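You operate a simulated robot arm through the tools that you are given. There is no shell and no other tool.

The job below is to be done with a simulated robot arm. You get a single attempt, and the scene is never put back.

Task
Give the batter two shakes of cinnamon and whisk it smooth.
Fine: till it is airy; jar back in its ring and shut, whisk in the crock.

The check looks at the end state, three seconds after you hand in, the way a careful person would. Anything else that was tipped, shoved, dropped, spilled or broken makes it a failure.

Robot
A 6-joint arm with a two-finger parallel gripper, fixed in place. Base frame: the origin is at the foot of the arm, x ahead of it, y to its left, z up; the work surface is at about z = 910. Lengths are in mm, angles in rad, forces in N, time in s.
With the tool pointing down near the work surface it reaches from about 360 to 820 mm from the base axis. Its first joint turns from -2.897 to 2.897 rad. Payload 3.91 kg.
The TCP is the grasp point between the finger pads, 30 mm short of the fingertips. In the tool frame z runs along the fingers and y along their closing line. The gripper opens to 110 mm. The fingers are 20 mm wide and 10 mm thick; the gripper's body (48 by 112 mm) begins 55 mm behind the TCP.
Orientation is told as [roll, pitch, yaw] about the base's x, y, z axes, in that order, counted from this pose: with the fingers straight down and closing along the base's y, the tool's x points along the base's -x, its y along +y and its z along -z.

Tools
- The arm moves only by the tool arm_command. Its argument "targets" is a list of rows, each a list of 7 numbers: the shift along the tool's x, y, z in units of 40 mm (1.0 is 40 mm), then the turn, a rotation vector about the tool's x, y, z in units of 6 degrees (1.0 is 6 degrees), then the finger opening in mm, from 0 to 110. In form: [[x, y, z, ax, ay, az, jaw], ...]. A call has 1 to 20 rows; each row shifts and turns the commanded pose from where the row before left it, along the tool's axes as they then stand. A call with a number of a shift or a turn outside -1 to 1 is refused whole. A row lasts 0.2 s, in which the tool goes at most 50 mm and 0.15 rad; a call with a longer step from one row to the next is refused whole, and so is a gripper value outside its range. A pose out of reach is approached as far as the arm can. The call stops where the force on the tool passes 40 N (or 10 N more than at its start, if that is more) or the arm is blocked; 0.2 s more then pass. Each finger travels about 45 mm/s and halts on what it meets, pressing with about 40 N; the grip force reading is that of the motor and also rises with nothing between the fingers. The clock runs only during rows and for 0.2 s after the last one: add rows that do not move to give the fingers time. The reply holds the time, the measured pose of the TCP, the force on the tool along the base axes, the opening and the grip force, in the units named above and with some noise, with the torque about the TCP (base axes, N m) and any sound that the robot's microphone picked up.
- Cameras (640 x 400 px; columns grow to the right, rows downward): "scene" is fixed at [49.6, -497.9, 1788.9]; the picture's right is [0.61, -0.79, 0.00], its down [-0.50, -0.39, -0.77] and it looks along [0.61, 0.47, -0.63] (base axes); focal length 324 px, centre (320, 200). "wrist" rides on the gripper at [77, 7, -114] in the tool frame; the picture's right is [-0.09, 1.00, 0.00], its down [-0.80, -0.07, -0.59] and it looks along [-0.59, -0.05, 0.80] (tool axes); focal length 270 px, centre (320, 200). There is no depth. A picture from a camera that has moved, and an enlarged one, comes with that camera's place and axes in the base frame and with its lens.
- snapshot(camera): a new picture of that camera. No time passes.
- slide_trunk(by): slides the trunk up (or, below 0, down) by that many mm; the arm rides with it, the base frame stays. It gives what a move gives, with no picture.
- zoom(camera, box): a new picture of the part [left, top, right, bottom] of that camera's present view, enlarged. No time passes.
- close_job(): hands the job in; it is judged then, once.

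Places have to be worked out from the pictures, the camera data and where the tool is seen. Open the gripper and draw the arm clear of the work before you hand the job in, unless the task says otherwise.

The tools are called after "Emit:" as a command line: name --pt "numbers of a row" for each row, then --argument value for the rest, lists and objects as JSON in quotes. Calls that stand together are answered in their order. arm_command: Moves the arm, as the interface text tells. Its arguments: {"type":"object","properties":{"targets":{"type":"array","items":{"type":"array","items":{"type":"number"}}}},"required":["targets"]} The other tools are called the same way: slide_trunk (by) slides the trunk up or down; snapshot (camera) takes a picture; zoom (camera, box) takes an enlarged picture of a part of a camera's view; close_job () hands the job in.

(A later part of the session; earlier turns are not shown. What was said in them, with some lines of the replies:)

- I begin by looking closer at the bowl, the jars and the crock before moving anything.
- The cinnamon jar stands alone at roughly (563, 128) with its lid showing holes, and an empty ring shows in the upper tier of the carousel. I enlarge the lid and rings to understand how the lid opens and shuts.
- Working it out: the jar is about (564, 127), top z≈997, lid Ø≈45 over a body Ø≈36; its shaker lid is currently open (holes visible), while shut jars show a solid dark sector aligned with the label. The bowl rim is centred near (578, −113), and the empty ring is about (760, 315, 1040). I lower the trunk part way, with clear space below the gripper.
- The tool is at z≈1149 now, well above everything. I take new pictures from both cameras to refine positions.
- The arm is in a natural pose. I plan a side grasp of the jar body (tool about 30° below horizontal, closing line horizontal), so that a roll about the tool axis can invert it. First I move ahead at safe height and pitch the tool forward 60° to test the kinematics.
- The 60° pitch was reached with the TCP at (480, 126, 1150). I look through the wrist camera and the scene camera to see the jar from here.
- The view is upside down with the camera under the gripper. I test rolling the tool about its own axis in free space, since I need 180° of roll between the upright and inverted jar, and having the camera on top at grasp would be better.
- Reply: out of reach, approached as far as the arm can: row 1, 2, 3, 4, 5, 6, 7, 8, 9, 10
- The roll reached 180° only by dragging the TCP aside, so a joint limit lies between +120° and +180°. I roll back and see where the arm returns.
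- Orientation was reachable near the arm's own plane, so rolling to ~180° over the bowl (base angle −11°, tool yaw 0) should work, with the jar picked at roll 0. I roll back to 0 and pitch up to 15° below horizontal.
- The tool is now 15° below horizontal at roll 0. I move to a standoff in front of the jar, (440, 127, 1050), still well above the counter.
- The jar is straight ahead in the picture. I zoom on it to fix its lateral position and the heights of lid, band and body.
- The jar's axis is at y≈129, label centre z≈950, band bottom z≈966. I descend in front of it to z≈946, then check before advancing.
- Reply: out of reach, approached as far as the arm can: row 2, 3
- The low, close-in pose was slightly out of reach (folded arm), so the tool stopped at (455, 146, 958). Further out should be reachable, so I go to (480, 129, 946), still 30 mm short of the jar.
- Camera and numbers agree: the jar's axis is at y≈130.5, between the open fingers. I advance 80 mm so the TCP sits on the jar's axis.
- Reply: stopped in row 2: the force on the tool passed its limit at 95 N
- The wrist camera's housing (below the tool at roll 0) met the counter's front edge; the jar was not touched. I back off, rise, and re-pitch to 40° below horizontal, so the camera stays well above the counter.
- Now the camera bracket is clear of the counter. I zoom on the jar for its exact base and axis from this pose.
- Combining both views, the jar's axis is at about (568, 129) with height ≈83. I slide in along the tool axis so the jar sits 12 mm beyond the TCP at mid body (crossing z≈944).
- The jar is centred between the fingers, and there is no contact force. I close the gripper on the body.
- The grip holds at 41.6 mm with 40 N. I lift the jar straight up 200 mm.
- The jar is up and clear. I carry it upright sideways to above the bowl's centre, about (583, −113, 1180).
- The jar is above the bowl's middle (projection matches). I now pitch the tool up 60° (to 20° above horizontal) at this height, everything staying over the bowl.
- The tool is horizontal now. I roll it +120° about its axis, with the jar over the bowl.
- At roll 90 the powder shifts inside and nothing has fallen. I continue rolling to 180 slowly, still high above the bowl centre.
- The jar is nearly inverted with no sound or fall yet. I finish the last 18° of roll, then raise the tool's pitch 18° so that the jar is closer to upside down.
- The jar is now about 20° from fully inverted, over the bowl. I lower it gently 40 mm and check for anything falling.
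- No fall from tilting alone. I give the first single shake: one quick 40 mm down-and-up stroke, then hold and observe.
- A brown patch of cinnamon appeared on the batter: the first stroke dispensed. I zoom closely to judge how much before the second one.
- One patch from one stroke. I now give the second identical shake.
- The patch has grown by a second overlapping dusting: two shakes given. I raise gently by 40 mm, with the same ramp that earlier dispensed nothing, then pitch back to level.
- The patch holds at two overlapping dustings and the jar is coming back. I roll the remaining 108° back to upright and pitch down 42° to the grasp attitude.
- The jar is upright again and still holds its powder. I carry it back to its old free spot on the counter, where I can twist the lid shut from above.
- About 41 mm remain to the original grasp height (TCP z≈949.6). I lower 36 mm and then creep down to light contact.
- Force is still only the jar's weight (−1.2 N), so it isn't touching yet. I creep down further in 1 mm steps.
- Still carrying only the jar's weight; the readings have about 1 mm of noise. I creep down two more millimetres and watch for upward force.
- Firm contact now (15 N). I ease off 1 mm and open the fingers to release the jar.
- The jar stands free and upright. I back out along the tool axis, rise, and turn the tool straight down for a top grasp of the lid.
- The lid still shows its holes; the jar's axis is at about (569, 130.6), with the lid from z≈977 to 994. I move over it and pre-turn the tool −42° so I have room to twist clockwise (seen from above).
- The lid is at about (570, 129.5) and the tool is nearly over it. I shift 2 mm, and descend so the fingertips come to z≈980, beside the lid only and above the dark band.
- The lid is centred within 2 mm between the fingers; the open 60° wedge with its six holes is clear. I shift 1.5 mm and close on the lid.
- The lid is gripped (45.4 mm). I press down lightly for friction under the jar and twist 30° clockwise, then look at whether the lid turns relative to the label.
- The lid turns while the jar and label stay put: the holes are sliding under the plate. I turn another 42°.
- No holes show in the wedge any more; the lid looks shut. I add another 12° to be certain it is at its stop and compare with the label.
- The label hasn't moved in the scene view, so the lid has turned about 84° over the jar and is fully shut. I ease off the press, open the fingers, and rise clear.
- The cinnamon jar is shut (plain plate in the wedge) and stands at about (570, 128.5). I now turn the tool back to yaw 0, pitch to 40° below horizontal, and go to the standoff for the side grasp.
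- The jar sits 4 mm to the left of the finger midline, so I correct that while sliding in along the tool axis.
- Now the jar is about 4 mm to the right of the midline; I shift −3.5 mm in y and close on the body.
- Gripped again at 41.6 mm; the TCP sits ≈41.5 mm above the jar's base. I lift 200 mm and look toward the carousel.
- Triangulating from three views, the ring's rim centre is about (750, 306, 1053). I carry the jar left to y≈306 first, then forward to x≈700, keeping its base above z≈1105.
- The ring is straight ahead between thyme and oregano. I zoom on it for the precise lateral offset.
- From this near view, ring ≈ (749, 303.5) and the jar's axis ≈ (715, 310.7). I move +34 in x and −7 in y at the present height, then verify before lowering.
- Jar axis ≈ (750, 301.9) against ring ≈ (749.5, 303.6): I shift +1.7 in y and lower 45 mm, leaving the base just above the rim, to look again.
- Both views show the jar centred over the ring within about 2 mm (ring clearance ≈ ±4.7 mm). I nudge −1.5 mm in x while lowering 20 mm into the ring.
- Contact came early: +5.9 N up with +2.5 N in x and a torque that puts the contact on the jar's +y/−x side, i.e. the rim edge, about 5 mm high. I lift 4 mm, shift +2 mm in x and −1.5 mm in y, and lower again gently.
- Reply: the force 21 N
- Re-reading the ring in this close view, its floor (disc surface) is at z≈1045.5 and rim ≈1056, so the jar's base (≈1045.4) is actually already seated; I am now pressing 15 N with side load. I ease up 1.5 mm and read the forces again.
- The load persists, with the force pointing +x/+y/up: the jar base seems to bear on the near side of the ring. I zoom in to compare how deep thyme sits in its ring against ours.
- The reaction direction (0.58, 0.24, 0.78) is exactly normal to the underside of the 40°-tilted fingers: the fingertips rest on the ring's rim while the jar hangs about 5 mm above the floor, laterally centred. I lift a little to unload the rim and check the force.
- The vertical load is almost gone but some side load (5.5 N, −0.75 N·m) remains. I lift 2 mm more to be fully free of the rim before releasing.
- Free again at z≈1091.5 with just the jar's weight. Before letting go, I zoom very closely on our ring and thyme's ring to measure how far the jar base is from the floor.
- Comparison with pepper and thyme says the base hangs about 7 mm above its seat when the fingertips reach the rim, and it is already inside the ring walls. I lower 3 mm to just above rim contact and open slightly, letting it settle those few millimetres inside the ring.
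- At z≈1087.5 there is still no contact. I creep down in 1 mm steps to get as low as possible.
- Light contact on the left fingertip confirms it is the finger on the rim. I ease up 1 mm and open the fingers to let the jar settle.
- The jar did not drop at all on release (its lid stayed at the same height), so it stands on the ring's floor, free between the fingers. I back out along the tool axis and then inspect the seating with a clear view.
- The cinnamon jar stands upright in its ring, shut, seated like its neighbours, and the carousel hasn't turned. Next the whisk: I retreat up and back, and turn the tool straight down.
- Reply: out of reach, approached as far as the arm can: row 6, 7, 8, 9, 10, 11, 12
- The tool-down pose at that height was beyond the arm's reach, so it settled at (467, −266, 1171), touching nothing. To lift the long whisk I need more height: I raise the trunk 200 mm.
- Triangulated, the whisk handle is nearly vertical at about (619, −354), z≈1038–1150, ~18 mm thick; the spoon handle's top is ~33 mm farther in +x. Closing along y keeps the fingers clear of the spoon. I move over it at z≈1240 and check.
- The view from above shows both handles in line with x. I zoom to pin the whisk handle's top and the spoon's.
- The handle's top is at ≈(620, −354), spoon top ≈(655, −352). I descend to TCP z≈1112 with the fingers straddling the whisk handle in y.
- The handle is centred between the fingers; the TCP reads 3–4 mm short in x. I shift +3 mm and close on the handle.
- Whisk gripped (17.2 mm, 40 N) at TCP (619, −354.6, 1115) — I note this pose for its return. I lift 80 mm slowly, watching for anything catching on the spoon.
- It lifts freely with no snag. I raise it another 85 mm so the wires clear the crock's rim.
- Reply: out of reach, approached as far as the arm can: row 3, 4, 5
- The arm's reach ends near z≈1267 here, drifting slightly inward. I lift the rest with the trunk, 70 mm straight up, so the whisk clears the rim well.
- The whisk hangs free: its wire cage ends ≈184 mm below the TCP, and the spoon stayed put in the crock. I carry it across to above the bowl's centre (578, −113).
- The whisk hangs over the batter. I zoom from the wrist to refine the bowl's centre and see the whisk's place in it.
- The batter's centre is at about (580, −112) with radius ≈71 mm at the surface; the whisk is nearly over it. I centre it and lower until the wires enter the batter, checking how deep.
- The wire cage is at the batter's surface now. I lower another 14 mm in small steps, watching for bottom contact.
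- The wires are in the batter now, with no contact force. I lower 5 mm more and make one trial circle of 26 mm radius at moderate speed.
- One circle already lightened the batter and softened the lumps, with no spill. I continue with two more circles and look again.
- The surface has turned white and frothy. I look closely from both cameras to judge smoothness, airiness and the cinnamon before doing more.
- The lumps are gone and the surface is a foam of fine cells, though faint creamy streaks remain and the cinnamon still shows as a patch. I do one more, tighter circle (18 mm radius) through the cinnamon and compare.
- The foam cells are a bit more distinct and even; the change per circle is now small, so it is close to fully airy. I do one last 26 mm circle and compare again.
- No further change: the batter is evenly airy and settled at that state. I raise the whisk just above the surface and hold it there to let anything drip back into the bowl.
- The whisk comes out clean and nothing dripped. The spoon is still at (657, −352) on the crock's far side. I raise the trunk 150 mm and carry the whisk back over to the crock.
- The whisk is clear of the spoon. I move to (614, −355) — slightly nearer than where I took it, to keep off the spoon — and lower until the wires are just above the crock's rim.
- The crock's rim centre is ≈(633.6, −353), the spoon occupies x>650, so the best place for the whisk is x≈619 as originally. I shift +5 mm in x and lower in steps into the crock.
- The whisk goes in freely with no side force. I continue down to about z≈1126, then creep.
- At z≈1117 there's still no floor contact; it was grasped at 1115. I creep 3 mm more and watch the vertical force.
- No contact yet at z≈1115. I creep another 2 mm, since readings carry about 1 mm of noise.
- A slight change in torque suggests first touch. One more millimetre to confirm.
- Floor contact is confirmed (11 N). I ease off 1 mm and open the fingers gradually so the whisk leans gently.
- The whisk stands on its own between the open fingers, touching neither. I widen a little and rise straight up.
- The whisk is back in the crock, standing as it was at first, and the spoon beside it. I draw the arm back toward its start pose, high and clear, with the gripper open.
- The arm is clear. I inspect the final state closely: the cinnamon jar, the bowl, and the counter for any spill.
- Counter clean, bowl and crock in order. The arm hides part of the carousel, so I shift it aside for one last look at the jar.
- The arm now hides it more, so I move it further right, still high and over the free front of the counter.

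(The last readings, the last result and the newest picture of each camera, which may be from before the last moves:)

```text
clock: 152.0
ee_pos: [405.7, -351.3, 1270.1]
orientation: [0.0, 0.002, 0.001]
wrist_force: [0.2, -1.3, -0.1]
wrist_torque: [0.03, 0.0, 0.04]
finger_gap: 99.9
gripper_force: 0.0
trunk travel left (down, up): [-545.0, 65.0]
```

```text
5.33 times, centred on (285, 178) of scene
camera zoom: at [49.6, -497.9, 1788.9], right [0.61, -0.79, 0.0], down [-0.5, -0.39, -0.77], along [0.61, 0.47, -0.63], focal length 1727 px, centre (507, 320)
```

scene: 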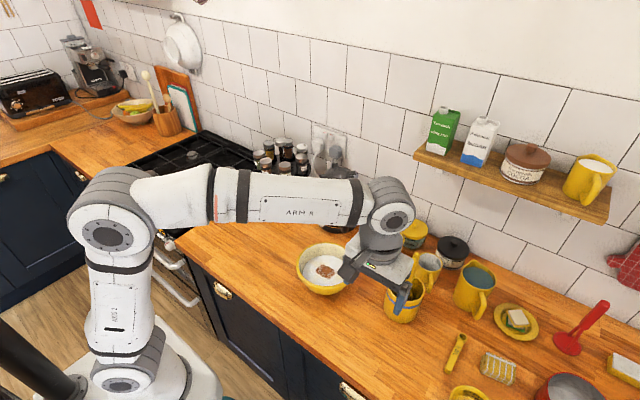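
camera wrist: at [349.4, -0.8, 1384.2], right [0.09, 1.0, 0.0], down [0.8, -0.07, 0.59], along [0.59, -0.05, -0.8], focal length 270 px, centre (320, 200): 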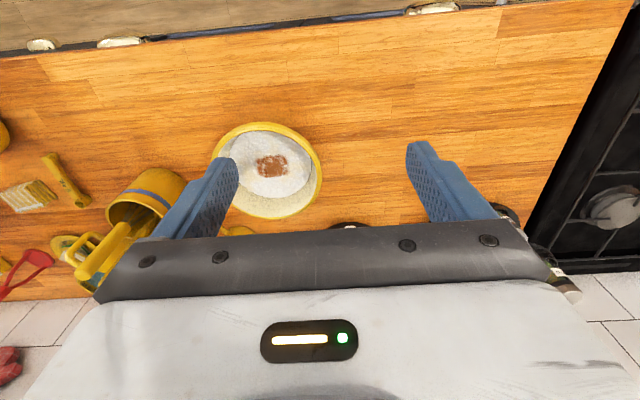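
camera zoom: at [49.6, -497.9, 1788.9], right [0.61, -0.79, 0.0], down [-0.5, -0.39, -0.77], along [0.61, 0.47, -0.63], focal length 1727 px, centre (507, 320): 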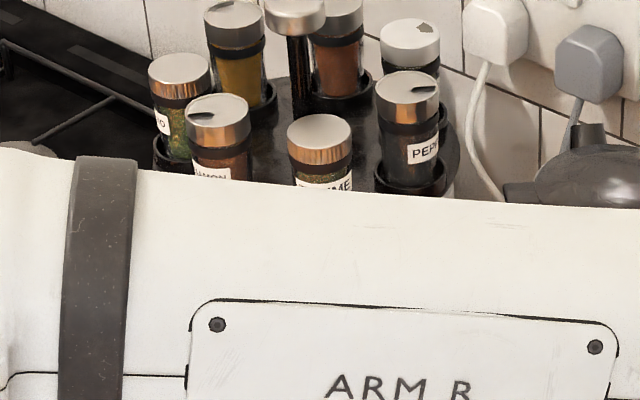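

The cinnamon jar stands upright and shut in its ring. The batter has its two shakes and is evenly airy, the whisk is in the crock, and nothing else was moved or spilled. The gripper is open and the arm is high and clear, so I hand the job in.

Emit:
close_job

```text
The job is handed in.
```

The job is handed in, and the last pictures show everything as you asked, apart from the cinnamon, which still sits on top of the batter.

- **Cinnamon:** I gave two separate shakes over the bowl. Whisking did not blend the patch in, even though the whisk passed through it several times.
- **Batter:** The lumps are gone and the surface is an even foam. I stopped when another circle of the whisk made no further difference.
- **Jar:** The lid is turned shut with no holes showing, and the jar stands upright in its ring on the upper tier.
- **Whisk:** It is back in the crock beside the spoon, standing as it was at the start. It came out of the batter clean and did not drip.

Early on, the wrist camera's housing bumped the front edge of the counter. While I was placing the jar, the fingers also pressed on its ring. Neither moved anything that I could see. I saw no spill on the counter, and the gripper is open with the arm clear of the work.
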